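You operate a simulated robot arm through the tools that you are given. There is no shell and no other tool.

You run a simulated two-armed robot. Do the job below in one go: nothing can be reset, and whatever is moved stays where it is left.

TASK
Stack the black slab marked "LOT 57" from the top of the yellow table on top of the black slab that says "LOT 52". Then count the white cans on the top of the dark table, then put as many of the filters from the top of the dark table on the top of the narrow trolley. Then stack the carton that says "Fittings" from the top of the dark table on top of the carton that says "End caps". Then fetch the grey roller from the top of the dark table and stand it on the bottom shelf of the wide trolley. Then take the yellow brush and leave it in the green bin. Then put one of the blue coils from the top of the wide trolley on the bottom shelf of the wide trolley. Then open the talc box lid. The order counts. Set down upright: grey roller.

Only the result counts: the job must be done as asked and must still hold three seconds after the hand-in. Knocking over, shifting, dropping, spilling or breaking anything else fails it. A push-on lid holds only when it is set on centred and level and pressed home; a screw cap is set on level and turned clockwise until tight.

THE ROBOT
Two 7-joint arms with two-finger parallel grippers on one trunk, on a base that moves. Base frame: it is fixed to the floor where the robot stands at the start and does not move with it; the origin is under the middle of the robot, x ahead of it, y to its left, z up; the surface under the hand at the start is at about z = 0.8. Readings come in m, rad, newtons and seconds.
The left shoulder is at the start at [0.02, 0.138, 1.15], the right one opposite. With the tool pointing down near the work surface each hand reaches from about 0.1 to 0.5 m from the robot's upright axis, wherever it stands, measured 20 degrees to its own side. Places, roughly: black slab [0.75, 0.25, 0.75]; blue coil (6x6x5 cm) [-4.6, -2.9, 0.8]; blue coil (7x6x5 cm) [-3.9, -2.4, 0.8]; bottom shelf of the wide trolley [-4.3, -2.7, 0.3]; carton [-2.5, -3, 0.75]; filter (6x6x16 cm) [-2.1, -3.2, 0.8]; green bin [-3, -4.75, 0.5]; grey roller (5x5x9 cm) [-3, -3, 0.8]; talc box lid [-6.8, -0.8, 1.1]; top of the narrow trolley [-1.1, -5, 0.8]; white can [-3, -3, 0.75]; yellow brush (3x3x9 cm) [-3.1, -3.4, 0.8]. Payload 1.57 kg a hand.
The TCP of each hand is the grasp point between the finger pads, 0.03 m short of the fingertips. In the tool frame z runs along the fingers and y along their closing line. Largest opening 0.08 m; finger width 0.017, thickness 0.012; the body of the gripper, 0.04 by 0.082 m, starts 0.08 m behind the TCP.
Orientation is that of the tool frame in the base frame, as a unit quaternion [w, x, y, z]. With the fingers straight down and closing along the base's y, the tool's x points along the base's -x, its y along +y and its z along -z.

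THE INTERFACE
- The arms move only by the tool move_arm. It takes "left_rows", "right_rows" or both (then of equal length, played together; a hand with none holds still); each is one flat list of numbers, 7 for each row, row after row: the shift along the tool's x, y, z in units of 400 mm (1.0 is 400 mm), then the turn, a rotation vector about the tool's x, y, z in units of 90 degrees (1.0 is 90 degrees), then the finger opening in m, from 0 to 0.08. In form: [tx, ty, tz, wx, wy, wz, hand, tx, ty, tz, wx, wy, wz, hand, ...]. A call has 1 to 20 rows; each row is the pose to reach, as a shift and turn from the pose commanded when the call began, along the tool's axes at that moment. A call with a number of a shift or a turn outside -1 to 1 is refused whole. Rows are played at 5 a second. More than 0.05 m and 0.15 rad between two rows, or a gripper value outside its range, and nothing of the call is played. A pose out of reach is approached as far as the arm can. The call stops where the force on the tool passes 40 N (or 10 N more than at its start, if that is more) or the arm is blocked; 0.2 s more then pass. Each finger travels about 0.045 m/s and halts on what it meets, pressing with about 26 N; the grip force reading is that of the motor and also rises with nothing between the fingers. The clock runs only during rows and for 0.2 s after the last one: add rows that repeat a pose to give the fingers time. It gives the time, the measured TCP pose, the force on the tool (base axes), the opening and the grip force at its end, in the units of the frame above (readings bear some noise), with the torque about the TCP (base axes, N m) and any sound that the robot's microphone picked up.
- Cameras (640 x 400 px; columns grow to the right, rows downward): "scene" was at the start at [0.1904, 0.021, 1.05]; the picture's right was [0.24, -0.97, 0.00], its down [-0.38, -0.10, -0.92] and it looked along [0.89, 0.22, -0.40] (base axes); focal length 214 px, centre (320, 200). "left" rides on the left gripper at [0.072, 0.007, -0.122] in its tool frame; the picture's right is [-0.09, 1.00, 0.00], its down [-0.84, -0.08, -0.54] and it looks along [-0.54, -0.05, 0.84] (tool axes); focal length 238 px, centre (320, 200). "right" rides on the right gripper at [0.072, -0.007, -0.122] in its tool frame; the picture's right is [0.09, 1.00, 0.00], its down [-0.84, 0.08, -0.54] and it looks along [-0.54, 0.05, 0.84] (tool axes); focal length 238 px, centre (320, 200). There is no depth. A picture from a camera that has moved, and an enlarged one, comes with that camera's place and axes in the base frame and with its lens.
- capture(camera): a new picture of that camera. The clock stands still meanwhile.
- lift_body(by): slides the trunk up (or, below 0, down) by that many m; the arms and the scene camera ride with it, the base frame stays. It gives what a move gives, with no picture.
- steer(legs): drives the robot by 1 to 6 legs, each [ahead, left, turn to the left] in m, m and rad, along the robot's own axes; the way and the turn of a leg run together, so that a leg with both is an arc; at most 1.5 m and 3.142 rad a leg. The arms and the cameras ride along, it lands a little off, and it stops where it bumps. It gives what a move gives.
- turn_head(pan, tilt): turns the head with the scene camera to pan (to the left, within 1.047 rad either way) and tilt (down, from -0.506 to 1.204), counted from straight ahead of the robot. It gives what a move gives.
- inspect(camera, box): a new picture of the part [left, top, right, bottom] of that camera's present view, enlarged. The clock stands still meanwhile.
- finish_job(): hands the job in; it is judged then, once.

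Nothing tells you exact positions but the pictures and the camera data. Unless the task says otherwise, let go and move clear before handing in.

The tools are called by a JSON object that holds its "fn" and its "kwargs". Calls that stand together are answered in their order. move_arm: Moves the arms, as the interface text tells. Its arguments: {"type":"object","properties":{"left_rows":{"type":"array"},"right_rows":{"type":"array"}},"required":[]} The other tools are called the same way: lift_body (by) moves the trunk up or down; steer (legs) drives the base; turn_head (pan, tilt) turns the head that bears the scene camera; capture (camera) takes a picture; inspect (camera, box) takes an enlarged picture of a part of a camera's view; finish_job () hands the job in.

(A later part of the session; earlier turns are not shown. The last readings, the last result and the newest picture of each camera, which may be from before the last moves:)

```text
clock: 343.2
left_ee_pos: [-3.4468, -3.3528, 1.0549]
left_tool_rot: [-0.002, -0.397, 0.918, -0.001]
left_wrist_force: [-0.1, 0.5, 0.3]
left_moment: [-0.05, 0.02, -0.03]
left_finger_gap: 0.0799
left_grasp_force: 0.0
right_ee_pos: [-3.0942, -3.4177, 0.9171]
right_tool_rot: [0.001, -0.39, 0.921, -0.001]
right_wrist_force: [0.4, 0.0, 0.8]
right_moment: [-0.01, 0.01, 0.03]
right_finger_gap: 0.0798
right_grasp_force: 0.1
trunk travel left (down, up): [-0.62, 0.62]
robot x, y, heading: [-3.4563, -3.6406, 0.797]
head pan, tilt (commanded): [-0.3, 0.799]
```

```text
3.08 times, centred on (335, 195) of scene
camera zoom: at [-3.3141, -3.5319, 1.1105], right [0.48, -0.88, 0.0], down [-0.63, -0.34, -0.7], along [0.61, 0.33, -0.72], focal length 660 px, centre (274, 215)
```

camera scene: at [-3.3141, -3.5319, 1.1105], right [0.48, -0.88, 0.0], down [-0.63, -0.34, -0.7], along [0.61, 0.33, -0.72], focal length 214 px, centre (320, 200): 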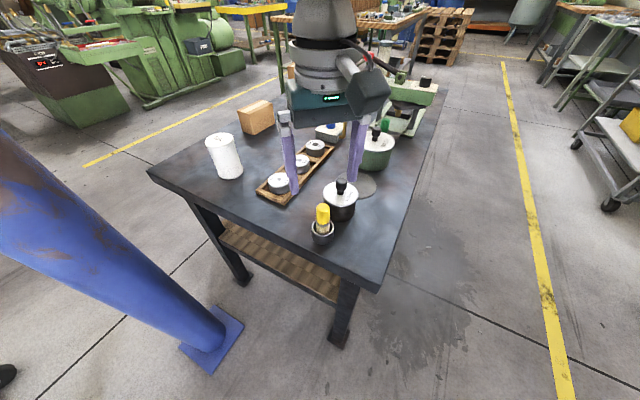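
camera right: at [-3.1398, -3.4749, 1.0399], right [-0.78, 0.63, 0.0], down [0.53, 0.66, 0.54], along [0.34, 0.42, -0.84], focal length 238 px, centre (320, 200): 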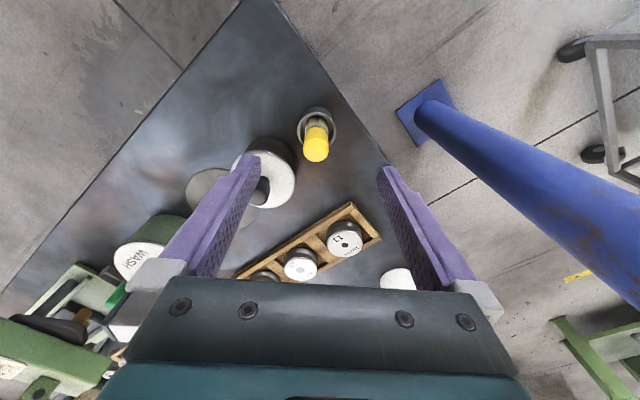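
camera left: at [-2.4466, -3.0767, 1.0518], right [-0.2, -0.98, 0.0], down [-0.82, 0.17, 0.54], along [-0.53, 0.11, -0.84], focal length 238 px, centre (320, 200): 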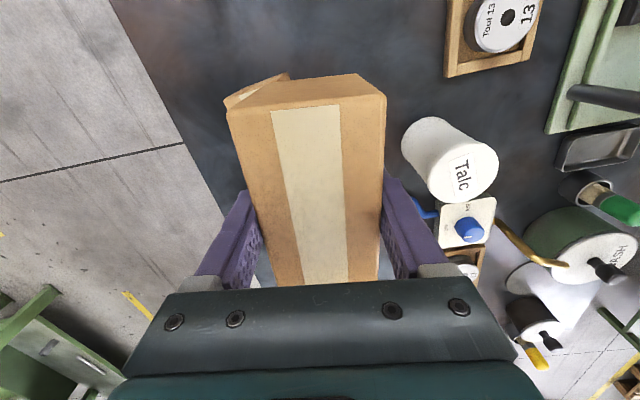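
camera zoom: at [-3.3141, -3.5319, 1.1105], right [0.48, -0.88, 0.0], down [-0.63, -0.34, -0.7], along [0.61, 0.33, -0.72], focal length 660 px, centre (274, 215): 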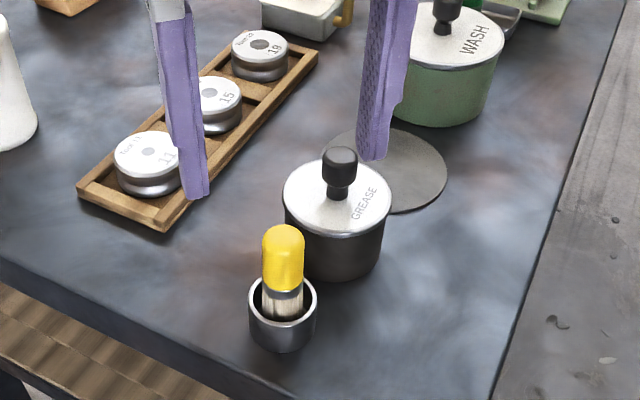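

The brush top is at (−3.084, −3.413, 0.825), leaning slightly forward in its cup. I'll narrow the fingers to 55 mm, correct by a few millimetres and descend to grip the yellow handle above the cup rim.

{"fn": "move_arm", "kwargs": {"right_rows": [-0.016, -0.01, 0.02, 0, 0, 0, 0.055, -0.016, -0.01, 0.06, 0, 0, 0, 0.055, -0.016, -0.01, 0.12, 0, 0, 0, 0.055, -0.016, -0.01, 0.17, 0, 0, 0, 0.055, -0.016, -0.01, 0.17, 0, 0, 0, 0.055]}}

{"fn": "capture", "kwargs": {"camera": "right"}}

{"fn": "inspect", "kwargs": {"camera": "scene", "box": [250, 130, 420, 260]}}

```text
clock: 344.4
left_ee_pos: [-3.4474, -3.3536, 1.0541]
left_tool_rot: [-0.001, -0.396, 0.918, -0.001]
left_wrist_force: [0.1, -0.4, -0.2]
left_moment: [0.02, -0.02, -0.02]
left_finger_gap: 0.0799
left_grasp_force: 0.0
right_ee_pos: [-3.0861, -3.4156, 0.8504]
right_tool_rot: [0.0, -0.39, 0.921, 0.0]
right_wrist_force: [1.0, 0.9, 0.5]
right_moment: [-0.02, -0.02, -0.01]
right_finger_gap: 0.055
right_grasp_force: 0.0
trunk travel left (down, up): [-0.62, 0.62]
robot x, y, heading: [-3.4549, -3.6386, 0.796]
head pan, tilt (commanded): [-0.3, 0.799]
```

```text
taken
camera right: at [-3.1311, -3.4728, 0.9707], right [-0.78, 0.63, 0.0], down [0.53, 0.66, 0.54], along [0.34, 0.42, -0.84], focal length 238 px, centre (320, 200)
```

right: 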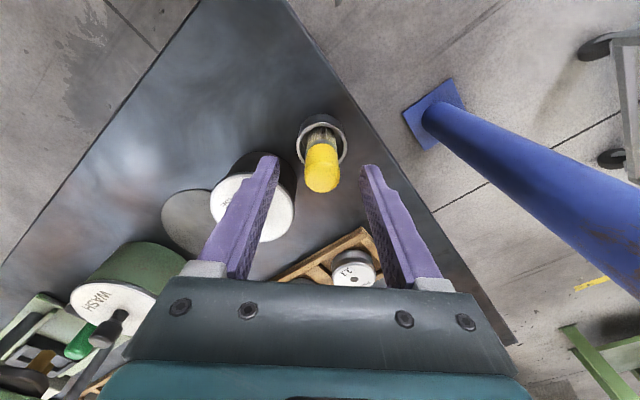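

```text
3.08 times, centred on (335, 195) of scene
camera zoom: at [-3.3141, -3.5319, 1.1105], right [0.48, -0.88, 0.0], down [-0.63, -0.34, -0.7], along [0.61, 0.33, -0.72], focal length 660 px, centre (274, 215)
```

zoom: 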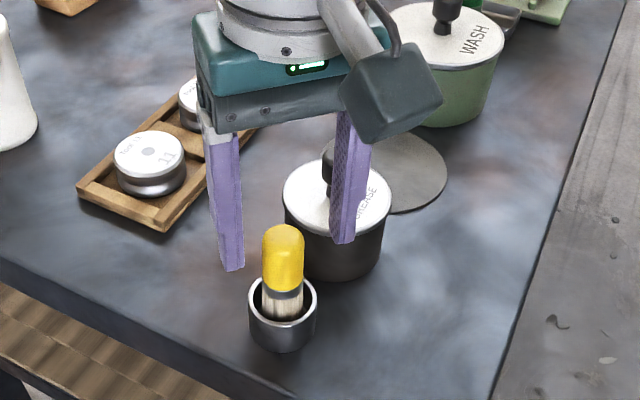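

The fingers straddle the brush nicely. Down 3 cm more, then close.

{"fn": "move_arm", "kwargs": {"right_rows": [-0.008, 0, 0.04, 0, 0, 0, 0.055, -0.008, 0, 0.08, 0, 0, 0, 0.055, -0.008, 0, 0.08, 0, 0, 0, 0.055, -0.008, 0, 0.08, 0, 0, 0, 0.01, -0.008, 0, 0.08, 0, 0, 0, 0.01, -0.008, 0, 0.08, 0, 0, 0, 0.01, -0.008, 0, 0.08, 0, 0, 0, 0.01, -0.008, 0, 0.08, 0, 0, 0, 0.01]}}

{"fn": "inspect", "kwargs": {"camera": "scene", "box": [250, 130, 420, 260]}}

{"fn": "capture", "kwargs": {"camera": "right"}}

```text
clock: 346.2
left_ee_pos: [-3.4467, -3.3526, 1.0554]
left_tool_rot: [-0.002, -0.398, 0.918, -0.001]
left_wrist_force: [0.3, -0.6, 1.1]
left_moment: [-0.02, 0.01, -0.01]
left_finger_gap: 0.0802
left_grasp_force: 0.0
right_ee_pos: [-3.0874, -3.4173, 0.8169]
right_tool_rot: [0.0, -0.39, 0.921, -0.001]
right_wrist_force: [0.0, 0.9, -0.3]
right_moment: [0.01, -0.02, -0.01]
right_finger_gap: 0.0241
right_grasp_force: 25.9
right hand out of reach, approached as far as the arm can: row 2, 3, 4, 5, 6, 7, 8
trunk travel left (down, up): [-0.62, 0.62]
robot x, y, heading: [-3.4518, -3.6411, 0.793]
head pan, tilt (commanded): [-0.3, 0.799]
```

```text
3.08 times, centred on (335, 195) of scene
camera zoom: at [-3.3141, -3.532, 1.1104], right [0.48, -0.88, 0.0], down [-0.63, -0.34, -0.7], along [0.61, 0.33, -0.72], focal length 660 px, centre (274, 215)
```

zoom: 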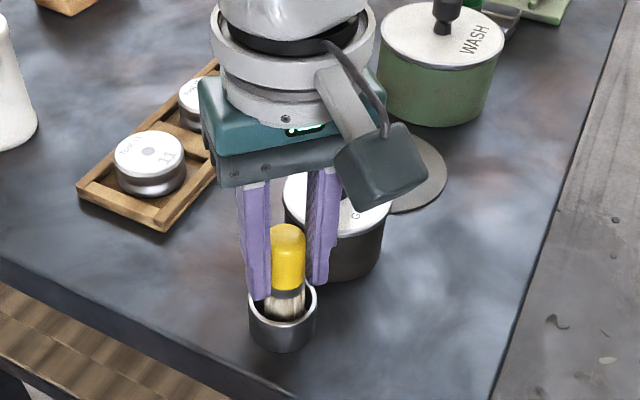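

```text
taken
camera right: at [-3.1329, -3.4738, 0.9396], right [-0.78, 0.63, 0.0], down [0.53, 0.66, 0.54], along [0.34, 0.42, -0.84], focal length 238 px, centre (320, 200)
```

right: 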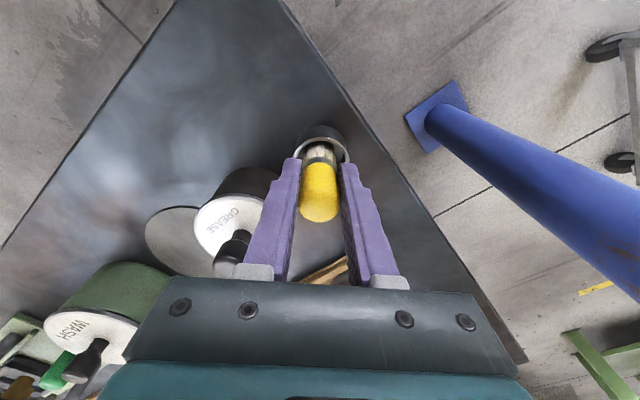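

The brush is gripped (24 mm). I'll lift it straight up with the trunk and check that the cup stays put.

{"fn": "lift_body", "kwargs": {"by": 0.12}}

{"fn": "inspect", "kwargs": {"camera": "scene", "box": [240, 130, 430, 300]}}

{"fn": "capture", "kwargs": {"camera": "right"}}

```text
clock: 347.7
left_ee_pos: [-3.4465, -3.3522, 1.1741]
left_tool_rot: [-0.002, -0.397, 0.918, -0.001]
left_wrist_force: [-0.2, -0.5, -1.2]
left_moment: [-0.02, -0.01, 0.02]
left_finger_gap: 0.0802
left_grasp_force: 0.0
right_ee_pos: [-3.0879, -3.4167, 0.9373]
right_tool_rot: [0.0, -0.39, 0.921, -0.001]
right_wrist_force: [0.5, 0.9, -1.2]
right_moment: [-0.02, -0.02, 0.0]
right_finger_gap: 0.0242
right_grasp_force: 26.2
trunk travel left (down, up): [-0.74, 0.5]
robot x, y, heading: [-3.4547, -3.6415, 0.795]
head pan, tilt (commanded): [-0.3, 0.799]
```

```text
2.35 times, centred on (335, 215) of scene
camera zoom: at [-3.3141, -3.532, 1.2304], right [0.48, -0.88, 0.0], down [-0.63, -0.34, -0.7], along [0.61, 0.33, -0.72], focal length 505 px, centre (285, 165)
```

zoom: 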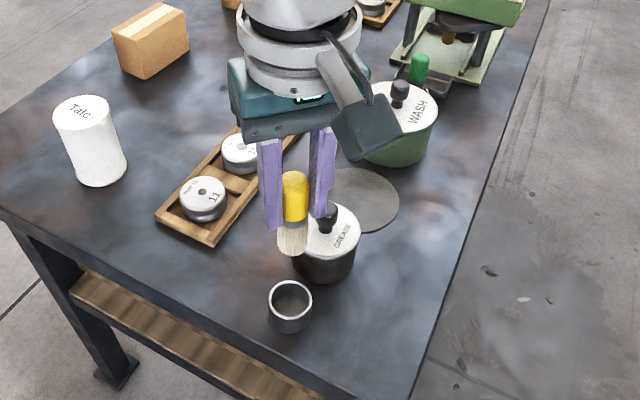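

```text
taken
camera right: at [-3.1328, -3.4739, 1.0596], right [-0.78, 0.63, 0.0], down [0.53, 0.66, 0.54], along [0.34, 0.42, -0.84], focal length 238 px, centre (320, 200)
```

right: 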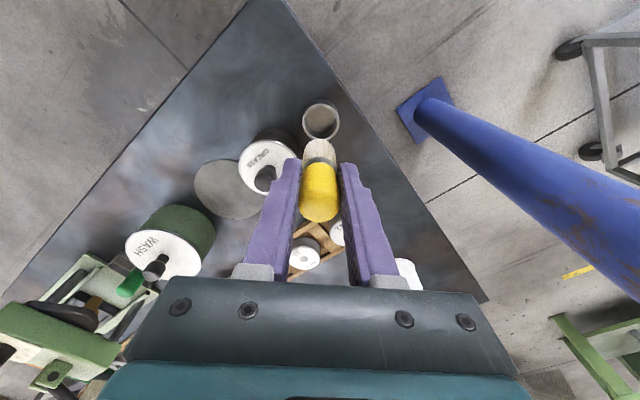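

The brush is out and the cup stayed in place. I'll raise up, back off, turn to face the oven bench and line up with the green bin.

{"fn": "lift_body", "kwargs": {"by": 0.25}}

{"fn": "steer", "kwargs": {"legs": [[-0.15, 0, 0], [0, 0, -1.184], [0, 0, -1.184]]}}

{"fn": "turn_head", "kwargs": {"pan": 0.3, "tilt": 0.6}}

{"fn": "capture", "kwargs": {"camera": "scene"}}

```text
clock: 350.3
left_ee_pos: [-3.4462, -3.3532, 1.4245]
left_tool_rot: [-0.001, -0.397, 0.918, -0.001]
left_wrist_force: [-0.1, -0.4, 0.1]
left_moment: [0.0, 0.0, 0.02]
left_finger_gap: 0.0801
left_grasp_force: 0.0
right_ee_pos: [-3.0878, -3.4164, 1.1879]
right_tool_rot: [0.0, -0.39, 0.921, -0.001]
right_wrist_force: [0.3, 0.2, -0.7]
right_moment: [-0.01, 0.01, -0.02]
right_finger_gap: 0.0245
right_grasp_force: 26.2
trunk travel left (down, up): [-0.99, 0.25]
robot x, y, heading: [-3.4542, -3.6434, 0.802]
head pan, tilt (commanded): [-0.3, 0.799]
```

```text
clock: 357.6
left_ee_pos: [-3.3671, -3.961, 1.4241]
left_tool_rot: [-0.002, 0.702, 0.712, 0.002]
left_wrist_force: [0.6, -0.3, -0.9]
left_moment: [0.01, -0.01, -0.02]
left_finger_gap: 0.0798
left_grasp_force: 0.0
right_ee_pos: [-3.671, -4.1635, 1.1877]
right_tool_rot: [0.0, 0.708, 0.706, -0.001]
right_wrist_force: [0.5, -0.4, -1.6]
right_moment: [0.01, 0.0, -0.02]
right_finger_gap: 0.0246
right_grasp_force: 25.8
trunk travel left (down, up): [-0.99, 0.25]
robot x, y, heading: [-3.5619, -3.7497, -1.575]
head pan, tilt (commanded): [-0.3, 0.799]
```

```text
clock: 358.6
left_ee_pos: [-3.3672, -3.9609, 1.4255]
left_tool_rot: [-0.002, 0.702, 0.712, 0.001]
left_wrist_force: [-0.5, -0.5, 0.4]
left_moment: [0.01, 0.0, -0.02]
left_finger_gap: 0.08
left_grasp_force: 0.1
right_ee_pos: [-3.6707, -4.1647, 1.1872]
right_tool_rot: [-0.001, 0.708, 0.707, -0.001]
right_wrist_force: [0.1, 0.6, -0.3]
right_moment: [0.03, 0.0, 0.02]
right_finger_gap: 0.0245
right_grasp_force: 26.2
trunk travel left (down, up): [-0.99, 0.25]
robot x, y, heading: [-3.5631, -3.7471, -1.574]
head pan, tilt (commanded): [0.3, 0.6]
```

```text
taken
camera scene: at [-3.5346, -3.9334, 1.4973], right [-0.96, -0.29, 0.0], down [-0.16, 0.54, -0.82], along [0.24, -0.79, -0.57], focal length 214 px, centre (320, 200)
```

scene: 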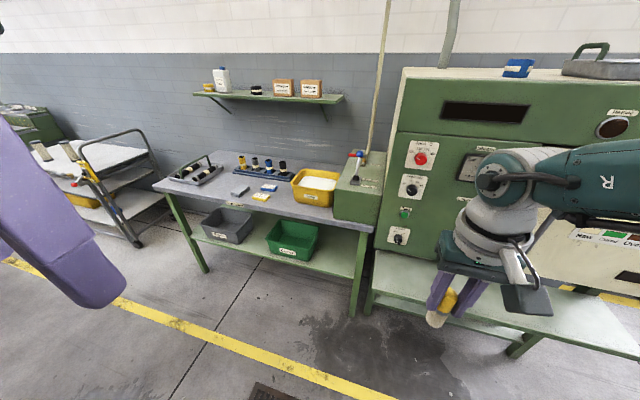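

{"fn": "steer", "kwargs": {"legs": [[0, 0.59, 0]]}}

{"fn": "turn_head", "kwargs": {"pan": 0.0, "tilt": 0.7}}

{"fn": "capture", "kwargs": {"camera": "scene"}}

```text
clock: 361.9
left_ee_pos: [-2.7714, -3.9629, 1.4244]
left_tool_rot: [-0.001, 0.701, 0.713, 0.002]
left_wrist_force: [0.0, 0.9, -0.6]
left_moment: [0.01, 0.0, 0.03]
left_finger_gap: 0.0799
left_grasp_force: 0.0
right_ee_pos: [-3.0743, -4.168, 1.187]
right_tool_rot: [-0.001, 0.707, 0.707, -0.001]
right_wrist_force: [0.2, -0.1, 0.0]
right_moment: [0.01, 0.0, 0.0]
right_finger_gap: 0.0248
right_grasp_force: 26.3
trunk travel left (down, up): [-0.99, 0.25]
robot x, y, heading: [-2.9672, -3.7527, -1.579]
head pan, tilt (commanded): [0.3, 0.6]
```

```text
clock: 362.8
left_ee_pos: [-2.7707, -3.9647, 1.4241]
left_tool_rot: [-0.002, 0.702, 0.712, 0.001]
left_wrist_force: [-0.1, -0.9, 0.4]
left_moment: [0.01, -0.01, 0.0]
left_finger_gap: 0.0802
left_grasp_force: 0.1
right_ee_pos: [-3.0751, -4.1691, 1.1878]
right_tool_rot: [0.0, 0.708, 0.706, 0.0]
right_wrist_force: [0.0, -0.3, -0.2]
right_moment: [-0.04, -0.01, -0.01]
right_finger_gap: 0.0242
right_grasp_force: 26.1
trunk travel left (down, up): [-0.99, 0.25]
robot x, y, heading: [-2.9606, -3.7514, -1.576]
head pan, tilt (commanded): [0.0, 0.7]
```

```text
taken
camera scene: at [-2.9657, -3.9376, 1.4887], right [-1.0, 0.01, 0.0], down [0.0, 0.64, -0.77], along [0.0, -0.77, -0.64], focal length 214 px, centre (320, 200)
```

scene: 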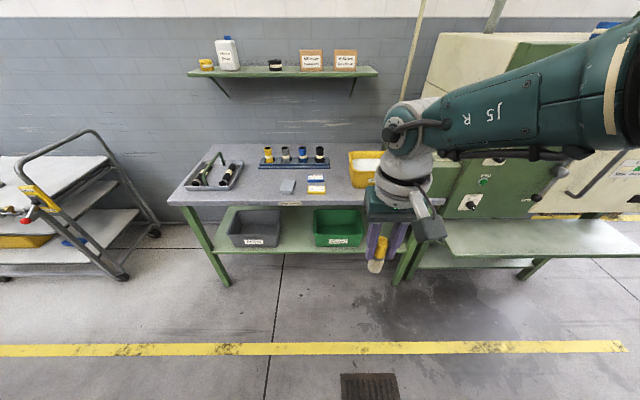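

{"fn": "inspect", "kwargs": {"camera": "scene", "box": [220, 185, 400, 275]}}

```text
3.56 times, centred on (310, 230) of scene
camera zoom: at [-2.9657, -3.9376, 1.4887], right [-1.0, 0.01, 0.0], down [0.0, 0.64, -0.77], along [0.0, -0.77, -0.64], focal length 763 px, centre (356, 93)
```

zoom: 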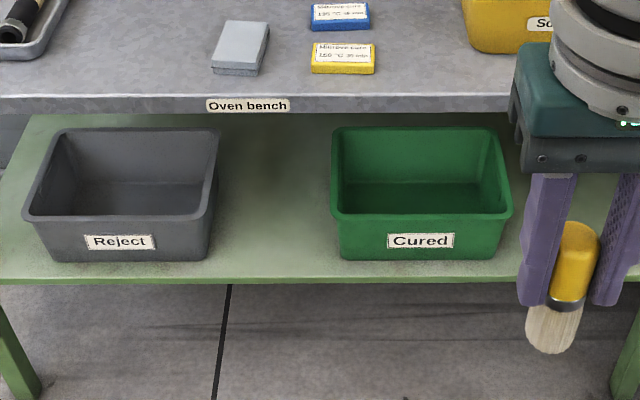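

From here I can see the green "Cured" bin fully: opening y ≈ −4.775…−4.98, x ≈ −2.93…−3.22, rim z ≈ 0.525, with the bench top's underside at about 0.78. I'll tilt the right hand about 42° forward for going in under the bench top.

{"fn": "move_arm", "kwargs": {"right_rows": [0, 0, -0.03, 0, -0.08, 0, 0.01, 0, 0, -0.06, 0, -0.16, 0, 0.01, 0, 0, -0.09, 0, -0.24, 0, 0.01, 0, 0, -0.12, 0, -0.32, 0, 0.01, 0, 0, -0.15, 0, -0.4, 0, 0.01, 0, 0, -0.15, 0, -0.47, 0, 0.01, 0, 0, -0.15, 0, -0.47, 0, 0.01]}}

{"fn": "lift_body", "kwargs": {"by": -0.4}}

{"fn": "capture", "kwargs": {"camera": "scene"}}

{"fn": "capture", "kwargs": {"camera": "right"}}

```text
clock: 364.4
left_ee_pos: [-2.7725, -3.9657, 1.4245]
left_tool_rot: [-0.001, 0.702, 0.712, 0.002]
left_wrist_force: [0.4, -0.5, -0.1]
left_moment: [-0.01, 0.0, 0.0]
left_finger_gap: 0.08
left_grasp_force: 0.0
right_ee_pos: [-3.0741, -4.1686, 1.2477]
right_tool_rot: [0.255, 0.661, 0.658, -0.256]
right_wrist_force: [-0.4, 0.7, -0.4]
right_moment: [-0.03, 0.01, 0.0]
right_finger_gap: 0.0245
right_grasp_force: 26.1
trunk travel left (down, up): [-0.99, 0.25]
robot x, y, heading: [-2.9674, -3.7523, -1.58]
head pan, tilt (commanded): [0.0, 0.7]
```

```text
clock: 368.2
left_ee_pos: [-2.772, -3.9649, 1.0247]
left_tool_rot: [-0.001, 0.702, 0.712, 0.0]
left_wrist_force: [0.2, -0.3, 0.6]
left_moment: [0.0, 0.02, 0.03]
left_finger_gap: 0.0803
left_grasp_force: 0.0
right_ee_pos: [-3.0742, -4.1678, 0.8471]
right_tool_rot: [0.255, 0.659, 0.659, -0.256]
right_wrist_force: [0.2, 0.6, -0.2]
right_moment: [0.01, -0.04, 0.0]
right_finger_gap: 0.0245
right_grasp_force: 25.9
trunk travel left (down, up): [-0.59, 0.65]
robot x, y, heading: [-2.9642, -3.7547, -1.58]
head pan, tilt (commanded): [0.0, 0.7]
```

```text
taken
camera scene: at [-2.9658, -3.9376, 1.0887], right [-1.0, 0.01, 0.0], down [0.0, 0.64, -0.76], along [-0.01, -0.76, -0.64], focal length 214 px, centre (320, 200)
```

scene: 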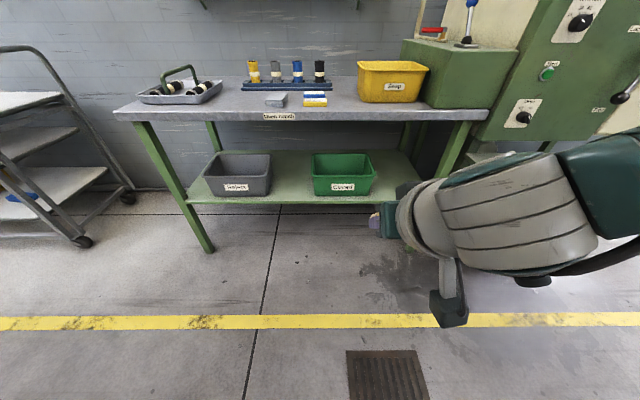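

```text
taken
camera right: at [-3.081, -4.0341, 0.8897], right [1.0, 0.07, -0.06], down [0.08, -0.25, 0.96], along [0.05, -0.96, -0.26], focal length 238 px, centre (320, 200)
```

right: 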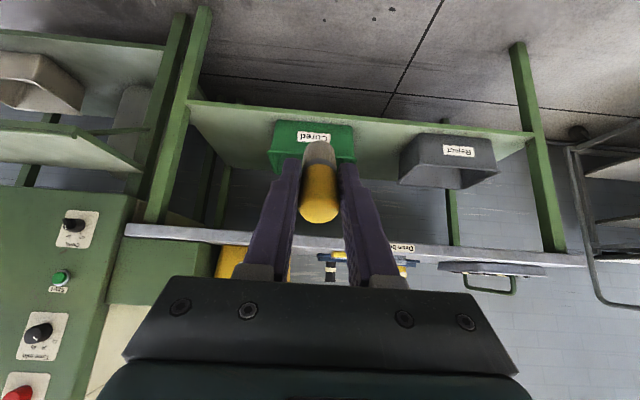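

{"fn": "inspect", "kwargs": {"camera": "scene", "box": [260, 95, 440, 215]}}

```text
3.33 times, centred on (350, 155) of scene
camera zoom: at [-2.9658, -3.9376, 1.0887], right [-1.0, 0.01, 0.0], down [0.0, 0.64, -0.76], along [-0.01, -0.76, -0.64], focal length 715 px, centre (220, 350)
```

zoom: 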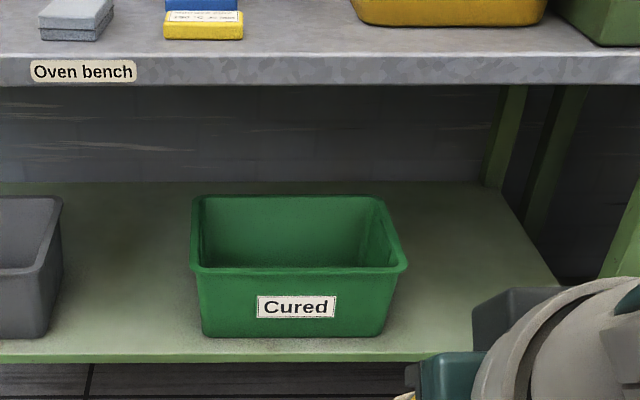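

The bin's rim is at z ≈ 0.547 (y −4.757 to −4.955) and the bench underside ≈ 0.81. First I'll try to pull the left hand further back and out so it stays clear of the bench.

{"fn": "move_arm", "kwargs": {"left_rows": [0.05, 0.08, -0.05, 0, 0, 0, 0.08, 0.1, 0.16, -0.1, 0, 0, 0, 0.08, 0.15, 0.24, -0.1, 0, 0, 0, 0.08, 0.15, 0.24, -0.1, 0, 0, 0, 0.08]}}

```text
clock: 369.4
left_ee_pos: [-2.673, -3.9031, 1.0474]
left_tool_rot: [-0.066, 0.704, 0.706, 0.031]
left_wrist_force: [0.2, 0.4, 0.4]
left_moment: [-0.01, -0.02, -0.01]
left_finger_gap: 0.08
left_grasp_force: 0.0
left hand out of reach, approached as far as the arm can: row 1, 2, 3, 4
right_ee_pos: [-3.0745, -4.1675, 0.848]
right_tool_rot: [0.254, 0.66, 0.66, -0.255]
right_wrist_force: [-1.4, 0.2, -1.8]
right_moment: [0.03, 0.0, -0.01]
right_finger_gap: 0.0249
right_grasp_force: 26.1
trunk travel left (down, up): [-0.59, 0.65]
robot x, y, heading: [-2.9659, -3.7525, -1.575]
head pan, tilt (commanded): [0.0, 0.7]
stopped in row 4 (left hand): the arm was blocked; the commanded pose is now the measured one
```

The left hand is now tucked back at 15 cm ahead. I'll lower the trunk and drive in, stopping just short of the bench to check.

{"fn": "lift_body", "kwargs": {"by": -0.21}}

{"fn": "steer", "kwargs": {"legs": [[0.45, 0, 0]]}}

{"fn": "capture", "kwargs": {"camera": "right"}}

{"fn": "capture", "kwargs": {"camera": "scene"}}

```text
clock: 371.6
left_ee_pos: [-2.6744, -3.9018, 0.8374]
left_tool_rot: [-0.066, 0.704, 0.706, 0.03]
left_wrist_force: [-0.3, 0.1, -1.5]
left_moment: [-0.02, 0.01, -0.02]
left_finger_gap: 0.0802
left_grasp_force: 0.1
right_ee_pos: [-3.0731, -4.1679, 0.6384]
right_tool_rot: [0.254, 0.66, 0.659, -0.256]
right_wrist_force: [-0.5, 0.1, -1.2]
right_moment: [0.03, 0.01, -0.02]
right_finger_gap: 0.0248
right_grasp_force: 26.2
trunk travel left (down, up): [-0.38, 0.86]
robot x, y, heading: [-2.9675, -3.7504, -1.574]
head pan, tilt (commanded): [0.0, 0.7]
```

```text
clock: 374.3
left_ee_pos: [-2.6764, -4.3473, 0.8374]
left_tool_rot: [-0.066, 0.705, 0.705, 0.032]
left_wrist_force: [0.0, -0.6, -0.7]
left_moment: [0.03, 0.0, -0.01]
left_finger_gap: 0.0798
left_grasp_force: 0.1
right_ee_pos: [-3.0783, -4.6131, 0.6364]
right_tool_rot: [0.256, 0.66, 0.658, -0.256]
right_wrist_force: [0.3, 0.6, -0.5]
right_moment: [0.02, 0.0, 0.01]
right_finger_gap: 0.0243
right_grasp_force: 26.0
trunk travel left (down, up): [-0.38, 0.86]
robot x, y, heading: [-2.9695, -4.1948, -1.58]
head pan, tilt (commanded): [0.0, 0.7]
```

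```text
taken
camera right: at [-3.085, -4.4783, 0.6796], right [1.0, 0.06, -0.06], down [0.08, -0.25, 0.96], along [0.05, -0.96, -0.26], focal length 238 px, centre (320, 200)
```

right: 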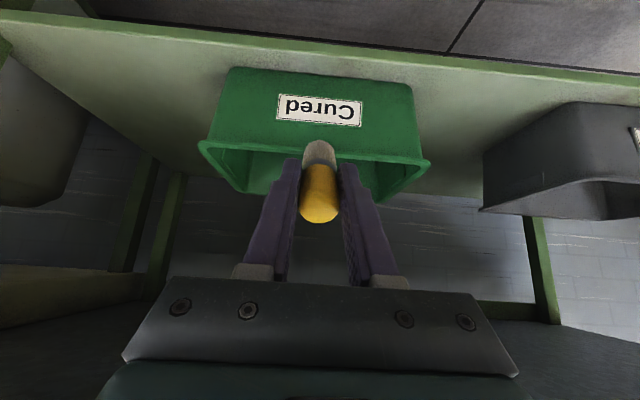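

```text
taken
camera scene: at [-2.9696, -4.3821, 0.8787], right [-1.0, 0.01, 0.0], down [0.01, 0.64, -0.77], along [-0.01, -0.77, -0.64], focal length 214 px, centre (320, 200)
```

scene: 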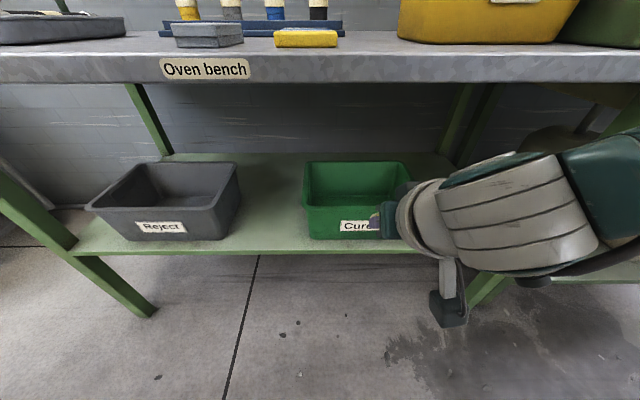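

Brush tip will clear the rim by about 4 cm. Driving in the next 13 cm.

{"fn": "steer", "kwargs": {"legs": [[0.13, 0, 0]]}}

{"fn": "capture", "kwargs": {"camera": "right"}}

{"fn": "capture", "kwargs": {"camera": "scene"}}

```text
clock: 375.6
left_ee_pos: [-2.6773, -4.4725, 0.8375]
left_tool_rot: [-0.065, 0.705, 0.706, 0.031]
left_wrist_force: [0.4, 0.7, 0.1]
left_moment: [0.01, 0.01, -0.04]
left_finger_gap: 0.08
left_grasp_force: 0.0
right_ee_pos: [-3.0803, -4.7394, 0.6372]
right_tool_rot: [0.254, 0.66, 0.659, -0.256]
right_wrist_force: [-0.6, -1.2, 0.7]
right_moment: [0.02, 0.04, -0.01]
right_finger_gap: 0.0246
right_grasp_force: 25.9
trunk travel left (down, up): [-0.38, 0.86]
robot x, y, heading: [-2.9697, -4.3209, -1.575]
head pan, tilt (commanded): [0.0, 0.7]
```

```text
taken
camera right: at [-3.0856, -4.6044, 0.6795], right [1.0, 0.07, -0.06], down [0.08, -0.25, 0.96], along [0.05, -0.96, -0.26], focal length 238 px, centre (320, 200)
```

right: 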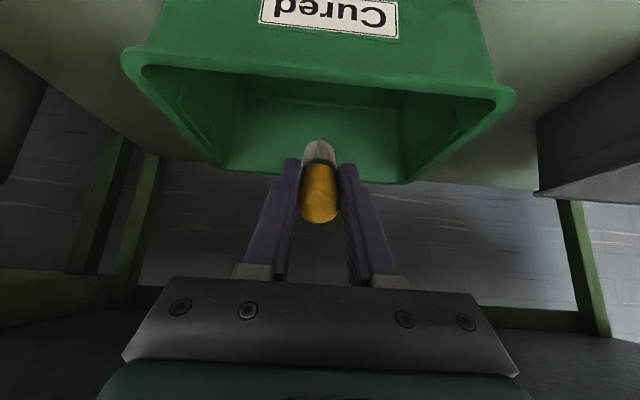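

```text
taken
camera scene: at [-2.9703, -4.5082, 0.8788], right [-1.0, 0.01, 0.0], down [0.0, 0.64, -0.77], along [-0.01, -0.77, -0.64], focal length 214 px, centre (320, 200)
```

scene: 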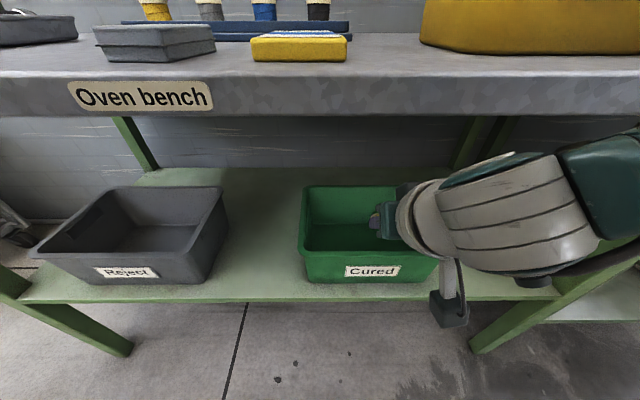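

The wrist is fairly bulky, so I'll go in on a slant: lower 5 cm, forward 4.5 cm, then repeat.

{"fn": "lift_body", "kwargs": {"by": -0.05}}

{"fn": "steer", "kwargs": {"legs": [[0.045, 0, 0]]}}

{"fn": "capture", "kwargs": {"camera": "right"}}

{"fn": "capture", "kwargs": {"camera": "scene"}}

```text
clock: 376.5
left_ee_pos: [-2.6782, -4.4733, 0.7867]
left_tool_rot: [-0.067, 0.704, 0.706, 0.032]
left_wrist_force: [0.0, 0.4, -0.5]
left_moment: [0.02, 0.03, 0.02]
left_finger_gap: 0.0799
left_grasp_force: 0.1
right_ee_pos: [-3.0796, -4.738, 0.5868]
right_tool_rot: [0.255, 0.659, 0.66, -0.256]
right_wrist_force: [-0.8, 0.4, -0.1]
right_moment: [0.04, -0.01, 0.0]
right_finger_gap: 0.0246
right_grasp_force: 26.3
trunk travel left (down, up): [-0.33, 0.91]
robot x, y, heading: [-2.9707, -4.3167, -1.58]
head pan, tilt (commanded): [0.0, 0.7]
```

```text
clock: 377.4
left_ee_pos: [-2.6788, -4.518, 0.7867]
left_tool_rot: [-0.067, 0.704, 0.706, 0.031]
left_wrist_force: [-0.7, 0.3, 0.1]
left_moment: [0.02, 0.03, 0.0]
left_finger_gap: 0.0799
left_grasp_force: 0.1
right_ee_pos: [-3.0796, -4.784, 0.588]
right_tool_rot: [0.254, 0.66, 0.659, -0.256]
right_wrist_force: [0.0, -0.1, -0.6]
right_moment: [0.0, -0.03, 0.0]
right_finger_gap: 0.0246
right_grasp_force: 26.2
trunk travel left (down, up): [-0.33, 0.91]
robot x, y, heading: [-2.9715, -4.3656, -1.582]
head pan, tilt (commanded): [0.0, 0.7]
```

```text
taken
camera right: at [-3.0859, -4.6487, 0.6294], right [1.0, 0.07, -0.06], down [0.08, -0.26, 0.96], along [0.05, -0.96, -0.26], focal length 238 px, centre (320, 200)
```

right: 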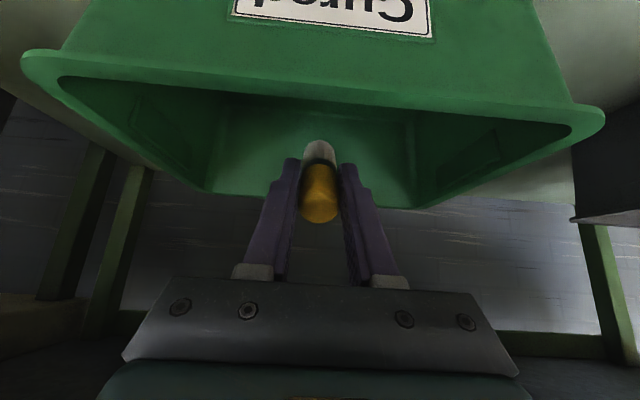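

```text
taken
camera scene: at [-2.9707, -4.5526, 0.8288], right [-1.0, 0.01, 0.0], down [0.0, 0.64, -0.77], along [-0.01, -0.77, -0.64], focal length 214 px, centre (320, 200)
```

scene: 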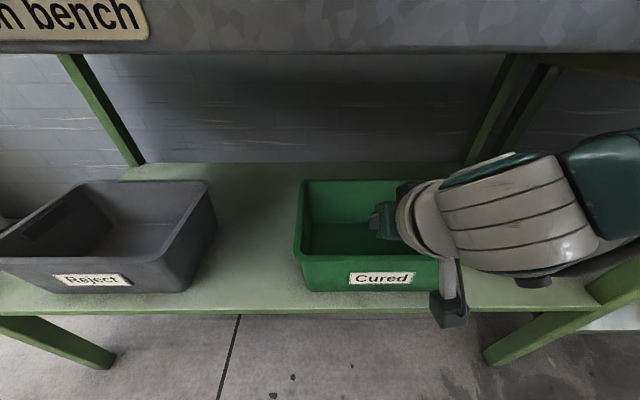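

Everything's clear with margin. One more slanted step.

{"fn": "lift_body", "kwargs": {"by": -0.04}}

{"fn": "steer", "kwargs": {"legs": [[0.04, 0, 0]]}}

{"fn": "capture", "kwargs": {"camera": "right"}}

{"fn": "capture", "kwargs": {"camera": "scene"}}

```text
clock: 378.2
left_ee_pos: [-2.678, -4.5173, 0.7474]
left_tool_rot: [-0.067, 0.705, 0.705, 0.031]
left_wrist_force: [-0.7, 0.5, -0.3]
left_moment: [0.0, 0.0, -0.05]
left_finger_gap: 0.0799
left_grasp_force: 0.2
right_ee_pos: [-3.0795, -4.7826, 0.5469]
right_tool_rot: [0.253, 0.66, 0.659, -0.255]
right_wrist_force: [0.9, 0.7, -0.3]
right_moment: [0.0, 0.02, -0.02]
right_finger_gap: 0.0244
right_grasp_force: 26.0
trunk travel left (down, up): [-0.29, 0.95]
robot x, y, heading: [-2.9695, -4.3657, -1.579]
head pan, tilt (commanded): [0.0, 0.7]
```

```text
clock: 379.1
left_ee_pos: [-2.6788, -4.5568, 0.7481]
left_tool_rot: [-0.067, 0.704, 0.706, 0.032]
left_wrist_force: [1.0, -0.1, -0.1]
left_moment: [0.01, -0.01, 0.0]
left_finger_gap: 0.0799
left_grasp_force: 0.0
right_ee_pos: [-3.0807, -4.8227, 0.547]
right_tool_rot: [0.254, 0.66, 0.659, -0.255]
right_wrist_force: [-0.6, 0.8, -0.8]
right_moment: [0.0, 0.01, 0.0]
right_finger_gap: 0.0245
right_grasp_force: 26.0
trunk travel left (down, up): [-0.29, 0.95]
robot x, y, heading: [-2.9738, -4.4085, -1.583]
head pan, tilt (commanded): [0.0, 0.7]
```

```text
taken
camera right: at [-3.0862, -4.6881, 0.5894], right [1.0, 0.07, -0.06], down [0.08, -0.26, 0.96], along [0.05, -0.96, -0.26], focal length 238 px, centre (320, 200)
```

right: 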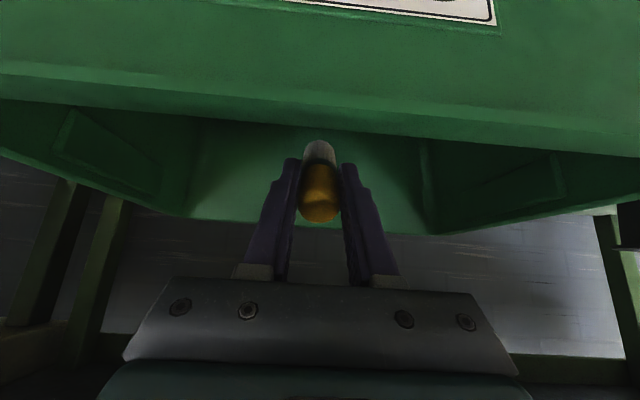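

```text
taken
camera scene: at [-2.971, -4.592, 0.7887], right [-1.0, 0.01, 0.0], down [0.0, 0.64, -0.77], along [-0.01, -0.77, -0.64], focal length 214 px, centre (320, 200)
```

scene: 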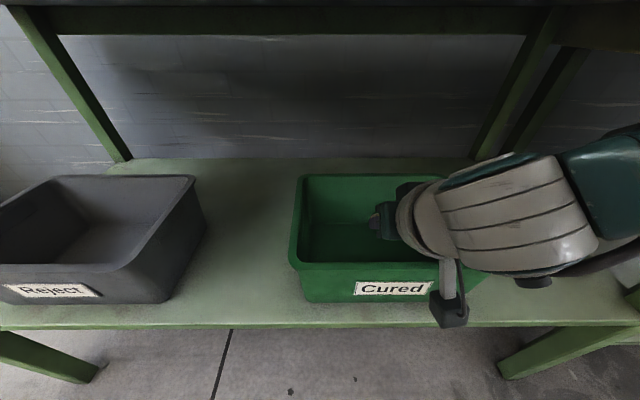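

The brush hangs inside the bin's opening. I'll lower 2 cm more and release it there.

{"fn": "lift_body", "kwargs": {"by": -0.02}}

{"fn": "move_arm", "kwargs": {"right_rows": [0, 0, 0, 0, 0, 0, 0.05, 0, 0, 0, 0, 0, 0, 0.05, 0, 0, 0, 0, 0, 0, 0.06, 0, 0, 0, 0, 0, 0, 0.06]}}

{"fn": "capture", "kwargs": {"camera": "right"}}

{"fn": "inspect", "kwargs": {"camera": "scene", "box": [280, 150, 480, 330]}}

```text
clock: 379.8
left_ee_pos: [-2.6791, -4.5566, 0.7265]
left_tool_rot: [-0.067, 0.705, 0.706, 0.032]
left_wrist_force: [1.1, -0.9, 0.6]
left_moment: [-0.02, -0.04, -0.03]
left_finger_gap: 0.08
left_grasp_force: 0.1
right_ee_pos: [-3.0799, -4.8226, 0.5274]
right_tool_rot: [0.255, 0.659, 0.66, -0.255]
right_wrist_force: [-0.1, -0.1, -1.0]
right_moment: [0.03, -0.01, 0.0]
right_finger_gap: 0.0246
right_grasp_force: 26.2
trunk travel left (down, up): [-0.27, 0.97]
robot x, y, heading: [-2.9658, -4.407, -1.58]
head pan, tilt (commanded): [0.0, 0.7]
```

```text
clock: 380.8
left_ee_pos: [-2.6792, -4.5556, 0.7268]
left_tool_rot: [-0.067, 0.704, 0.706, 0.032]
left_wrist_force: [-0.2, 0.6, 0.5]
left_moment: [0.03, 0.02, -0.02]
left_finger_gap: 0.08
left_grasp_force: 0.1
right_ee_pos: [-3.0798, -4.8216, 0.5273]
right_tool_rot: [0.254, 0.66, 0.659, -0.255]
right_wrist_force: [0.3, 1.0, 0.0]
right_moment: [-0.01, -0.01, 0.01]
right_finger_gap: 0.0599
right_grasp_force: 0.1
trunk travel left (down, up): [-0.27, 0.97]
robot x, y, heading: [-2.9703, -4.4052, -1.578]
head pan, tilt (commanded): [0.0, 0.7]
```

```text
taken
camera right: at [-3.0862, -4.6876, 0.5693], right [1.0, 0.07, -0.06], down [0.08, -0.26, 0.96], along [0.05, -0.96, -0.26], focal length 238 px, centre (320, 200)
```

right: 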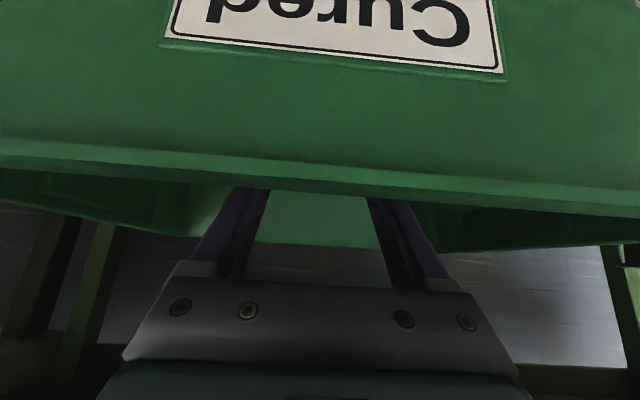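

```text
2.22 times, centred on (380, 240) of scene
camera zoom: at [-2.971, -4.5917, 0.7687], right [-1.0, 0.01, 0.0], down [0.0, 0.64, -0.76], along [-0.01, -0.76, -0.64], focal length 477 px, centre (187, 111)
```

zoom: 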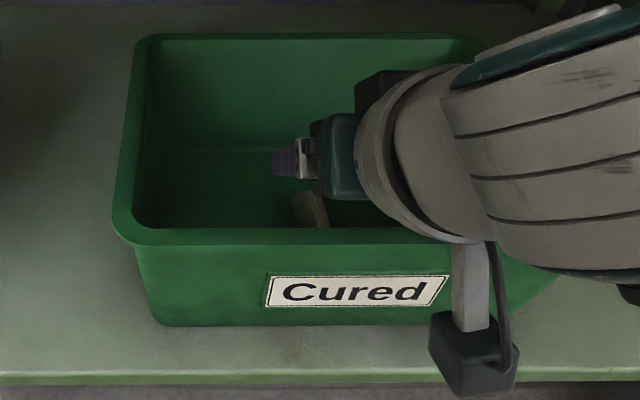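

The brush is in the bin. I'll retrace the slanted path out.

{"fn": "lift_body", "kwargs": {"by": 0.03}}

{"fn": "steer", "kwargs": {"legs": [[-0.04, 0, 0]]}}

{"fn": "lift_body", "kwargs": {"by": 0.045}}

{"fn": "steer", "kwargs": {"legs": [[-0.1, 0, 0], [-0.35, 0, 0]]}}

{"fn": "lift_body", "kwargs": {"by": 0.4}}

{"fn": "capture", "kwargs": {"camera": "scene"}}

{"fn": "inspect", "kwargs": {"camera": "scene", "box": [260, 100, 400, 220]}}

```text
clock: 381.6
left_ee_pos: [-2.6781, -4.5558, 0.758]
left_tool_rot: [-0.067, 0.705, 0.706, 0.032]
left_wrist_force: [-0.7, 0.1, -0.2]
left_moment: [-0.03, 0.04, -0.01]
left_finger_gap: 0.0803
left_grasp_force: 0.0
right_ee_pos: [-3.0787, -4.8228, 0.5567]
right_tool_rot: [0.254, 0.66, 0.659, -0.256]
right_wrist_force: [0.3, 0.2, -0.5]
right_moment: [-0.03, -0.02, -0.02]
right_finger_gap: 0.0601
right_grasp_force: 0.1
trunk travel left (down, up): [-0.3, 0.94]
robot x, y, heading: [-2.9743, -4.4043, -1.579]
head pan, tilt (commanded): [0.0, 0.7]
```

```text
clock: 382.4
left_ee_pos: [-2.6781, -4.5163, 0.7574]
left_tool_rot: [-0.067, 0.704, 0.706, 0.031]
left_wrist_force: [-0.1, -0.1, 1.3]
left_moment: [0.02, 0.03, 0.02]
left_finger_gap: 0.0801
left_grasp_force: 0.0
right_ee_pos: [-3.0793, -4.7807, 0.5567]
right_tool_rot: [0.254, 0.66, 0.659, -0.255]
right_wrist_force: [0.5, 0.8, 0.0]
right_moment: [-0.03, 0.02, -0.05]
right_finger_gap: 0.06
right_grasp_force: 0.1
trunk travel left (down, up): [-0.3, 0.94]
robot x, y, heading: [-2.9699, -4.3636, -1.575]
head pan, tilt (commanded): [0.0, 0.7]
```

```text
clock: 383.3
left_ee_pos: [-2.6786, -4.5158, 0.8007]
left_tool_rot: [-0.067, 0.705, 0.706, 0.031]
left_wrist_force: [-0.4, 0.5, 0.8]
left_moment: [0.02, 0.02, 0.0]
left_finger_gap: 0.0798
left_grasp_force: 0.1
right_ee_pos: [-3.0794, -4.7807, 0.6026]
right_tool_rot: [0.254, 0.66, 0.66, -0.255]
right_wrist_force: [-0.5, -0.3, 0.8]
right_moment: [0.01, 0.0, 0.01]
right_finger_gap: 0.0602
right_grasp_force: 0.1
trunk travel left (down, up): [-0.345, 0.895]
robot x, y, heading: [-2.9722, -4.3647, -1.576]
head pan, tilt (commanded): [0.0, 0.7]
```

```text
clock: 386.3
left_ee_pos: [-2.6761, -4.0711, 0.8017]
left_tool_rot: [-0.067, 0.704, 0.706, 0.032]
left_wrist_force: [0.6, 0.8, 0.1]
left_moment: [-0.05, 0.0, 0.03]
left_finger_gap: 0.0802
left_grasp_force: 0.1
right_ee_pos: [-3.0749, -4.338, 0.6019]
right_tool_rot: [0.255, 0.659, 0.66, -0.256]
right_wrist_force: [-1.0, 0.4, 0.2]
right_moment: [-0.02, 0.02, -0.01]
right_finger_gap: 0.0601
right_grasp_force: 0.1
trunk travel left (down, up): [-0.345, 0.895]
robot x, y, heading: [-2.968, -3.9206, -1.572]
head pan, tilt (commanded): [0.0, 0.7]
```

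```text
clock: 390.1
left_ee_pos: [-2.675, -4.0714, 1.2009]
left_tool_rot: [-0.067, 0.704, 0.706, 0.032]
left_wrist_force: [-0.5, 0.3, 0.7]
left_moment: [0.0, -0.02, 0.02]
left_finger_gap: 0.0802
left_grasp_force: 0.0
right_ee_pos: [-3.075, -4.3384, 1.0022]
right_tool_rot: [0.255, 0.659, 0.66, -0.256]
right_wrist_force: [0.3, -0.4, 0.4]
right_moment: [0.02, -0.01, -0.01]
right_finger_gap: 0.06
right_grasp_force: 0.0
trunk travel left (down, up): [-0.745, 0.495]
robot x, y, heading: [-2.9684, -3.9201, -1.576]
head pan, tilt (commanded): [0.0, 0.7]
```

```text
taken
camera scene: at [-2.9679, -4.1072, 1.2437], right [-1.0, 0.0, 0.0], down [0.0, 0.64, -0.76], along [0.0, -0.76, -0.64], focal length 214 px, centre (320, 200)
```

scene: 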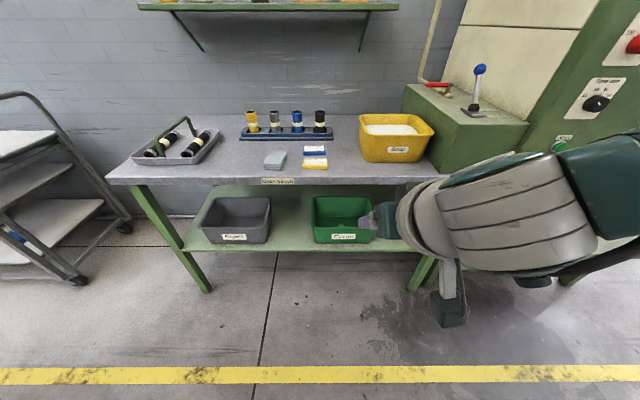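

```text
3.33 times, centred on (330, 160) of scene
camera zoom: at [-2.9679, -4.1072, 1.2437], right [-1.0, 0.0, 0.0], down [0.0, 0.64, -0.76], along [0.0, -0.76, -0.64], focal length 715 px, centre (287, 333)
```

zoom: 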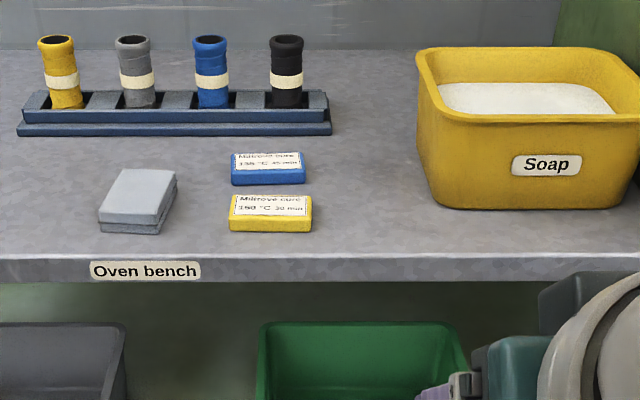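

{"fn": "inspect", "kwargs": {"camera": "scene", "box": [295, 185, 395, 250]}}

{"fn": "capture", "kwargs": {"camera": "right"}}

```text
6.15 times, centred on (345, 218) of scene
camera zoom: at [-2.9679, -4.1072, 1.2437], right [-1.0, 0.0, 0.0], down [0.0, 0.64, -0.76], along [0.0, -0.76, -0.64], focal length 1320 px, centre (166, 92)
```

zoom: 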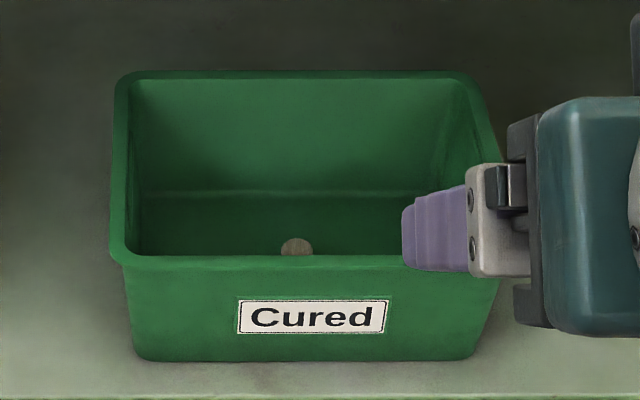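

```text
taken
camera right: at [-3.0828, -4.2038, 1.0445], right [1.0, 0.07, -0.06], down [0.08, -0.25, 0.96], along [0.05, -0.96, -0.26], focal length 238 px, centre (320, 200)
```

right: 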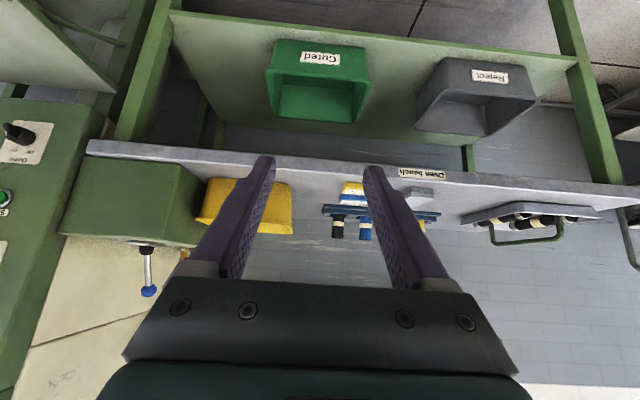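

The brush is visibly lying in the green bin. Next, the coil: I'll drive back round to the wide trolley's open side.

{"fn": "steer", "kwargs": {"legs": [[0, 1.42, 0], [-1.1, 0, 0], [-1.05, 0, 0], [0, -1.2, 0], [0, -1.12, 0]]}}

{"fn": "turn_head", "kwargs": {"pan": 0.0, "tilt": 0.6}}

{"fn": "capture", "kwargs": {"camera": "scene"}}

```text
clock: 405.9
left_ee_pos: [-1.1955, -2.2583, 1.2023]
left_tool_rot: [-0.05, 0.724, 0.688, 0.011]
left_wrist_force: [-1.5, -6.0, -1.4]
left_moment: [0.08, 0.03, -0.25]
left_finger_gap: 0.0796
left_grasp_force: 0.0
right_ee_pos: [-1.6028, -2.4962, 1.0016]
right_tool_rot: [0.25, 0.672, 0.647, -0.26]
right_wrist_force: [0.5, -0.2, -0.4]
right_moment: [-0.03, 0.0, 0.0]
right_finger_gap: 0.0603
right_grasp_force: 0.0
trunk travel left (down, up): [-0.745, 0.495]
robot x, y, heading: [-1.4802, -2.0879, -1.611]
head pan, tilt (commanded): [0.0, 0.7]
stopped in leg 3: the force on the tool passed its limit at 132 N (the readings are from after the stop); the commanded pose is now the measured one
```

```text
clock: 406.6
left_ee_pos: [-1.1952, -2.2572, 1.203]
left_tool_rot: [-0.051, 0.724, 0.688, 0.012]
left_wrist_force: [-1.9, -9.6, -2.2]
left_moment: [0.14, 0.06, -0.44]
left_finger_gap: 0.0796
left_grasp_force: 0.1
right_ee_pos: [-1.6034, -2.4979, 1.002]
right_tool_rot: [0.25, 0.671, 0.648, -0.259]
right_wrist_force: [-0.3, -1.1, 0.0]
right_moment: [-0.01, 0.01, -0.02]
right_finger_gap: 0.06
right_grasp_force: 0.1
trunk travel left (down, up): [-0.745, 0.495]
robot x, y, heading: [-1.4811, -2.0886, -1.613]
head pan, tilt (commanded): [0.0, 0.6]
```

```text
taken
camera scene: at [-1.4867, -2.2744, 1.2525], right [-1.0, 0.04, 0.0], down [0.02, 0.56, -0.83], along [-0.04, -0.82, -0.56], focal length 214 px, centre (320, 200)
```

scene: 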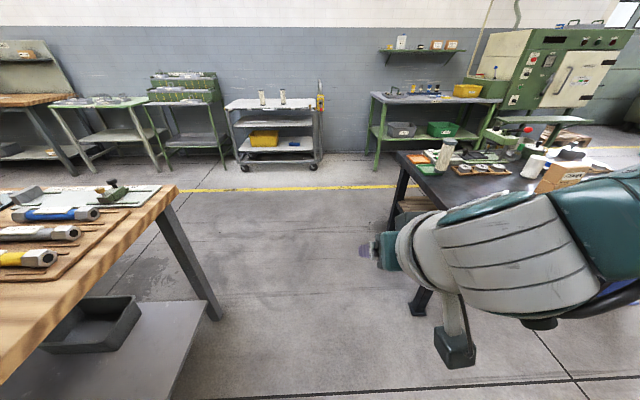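

The left hand bumped something on the bench beside me while backing up. I'll look carefully at what it touched before moving.

{"fn": "turn_head", "kwargs": {"pan": 0.9, "tilt": 0.3}}

{"fn": "capture", "kwargs": {"camera": "scene"}}

{"fn": "capture", "kwargs": {"camera": "left"}}

```text
clock: 407.8
left_ee_pos: [-1.1948, -2.2578, 1.202]
left_tool_rot: [-0.052, 0.724, 0.688, 0.012]
left_wrist_force: [-1.9, -12.1, -1.5]
left_moment: [0.22, 0.03, -0.53]
left_finger_gap: 0.0793
left_grasp_force: 0.2
right_ee_pos: [-1.6025, -2.4971, 1.0024]
right_tool_rot: [0.25, 0.671, 0.648, -0.26]
right_wrist_force: [-0.1, -0.3, 0.3]
right_moment: [-0.02, -0.04, 0.03]
right_finger_gap: 0.0601
right_grasp_force: 0.1
trunk travel left (down, up): [-0.745, 0.495]
robot x, y, heading: [-1.4791, -2.083, -1.611]
head pan, tilt (commanded): [0.901, 0.3]
```

```text
taken
camera scene: at [-1.4123, -2.2473, 1.28], right [-0.65, -0.76, 0.0], down [-0.22, 0.19, -0.96], along [0.72, -0.63, -0.3], focal length 214 px, centre (320, 200)
```

scene: 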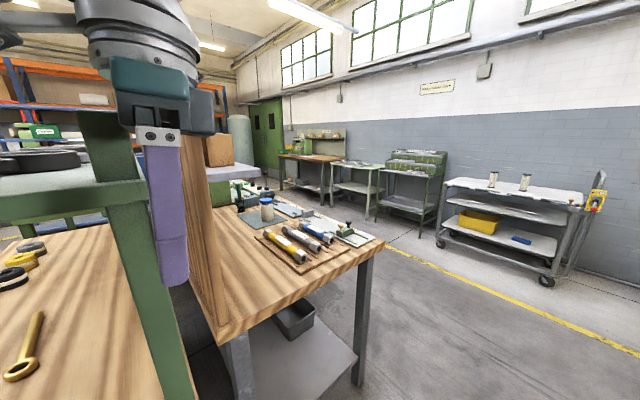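

```text
taken
camera left: at [-1.1784, -2.1978, 1.3295], right [0.99, -0.14, -0.07], down [-0.09, -0.88, 0.47], along [-0.12, -0.46, -0.88], focal length 238 px, centre (320, 200)
```

left: 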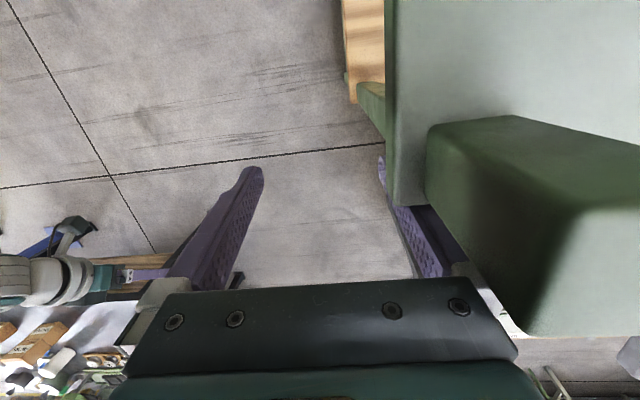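

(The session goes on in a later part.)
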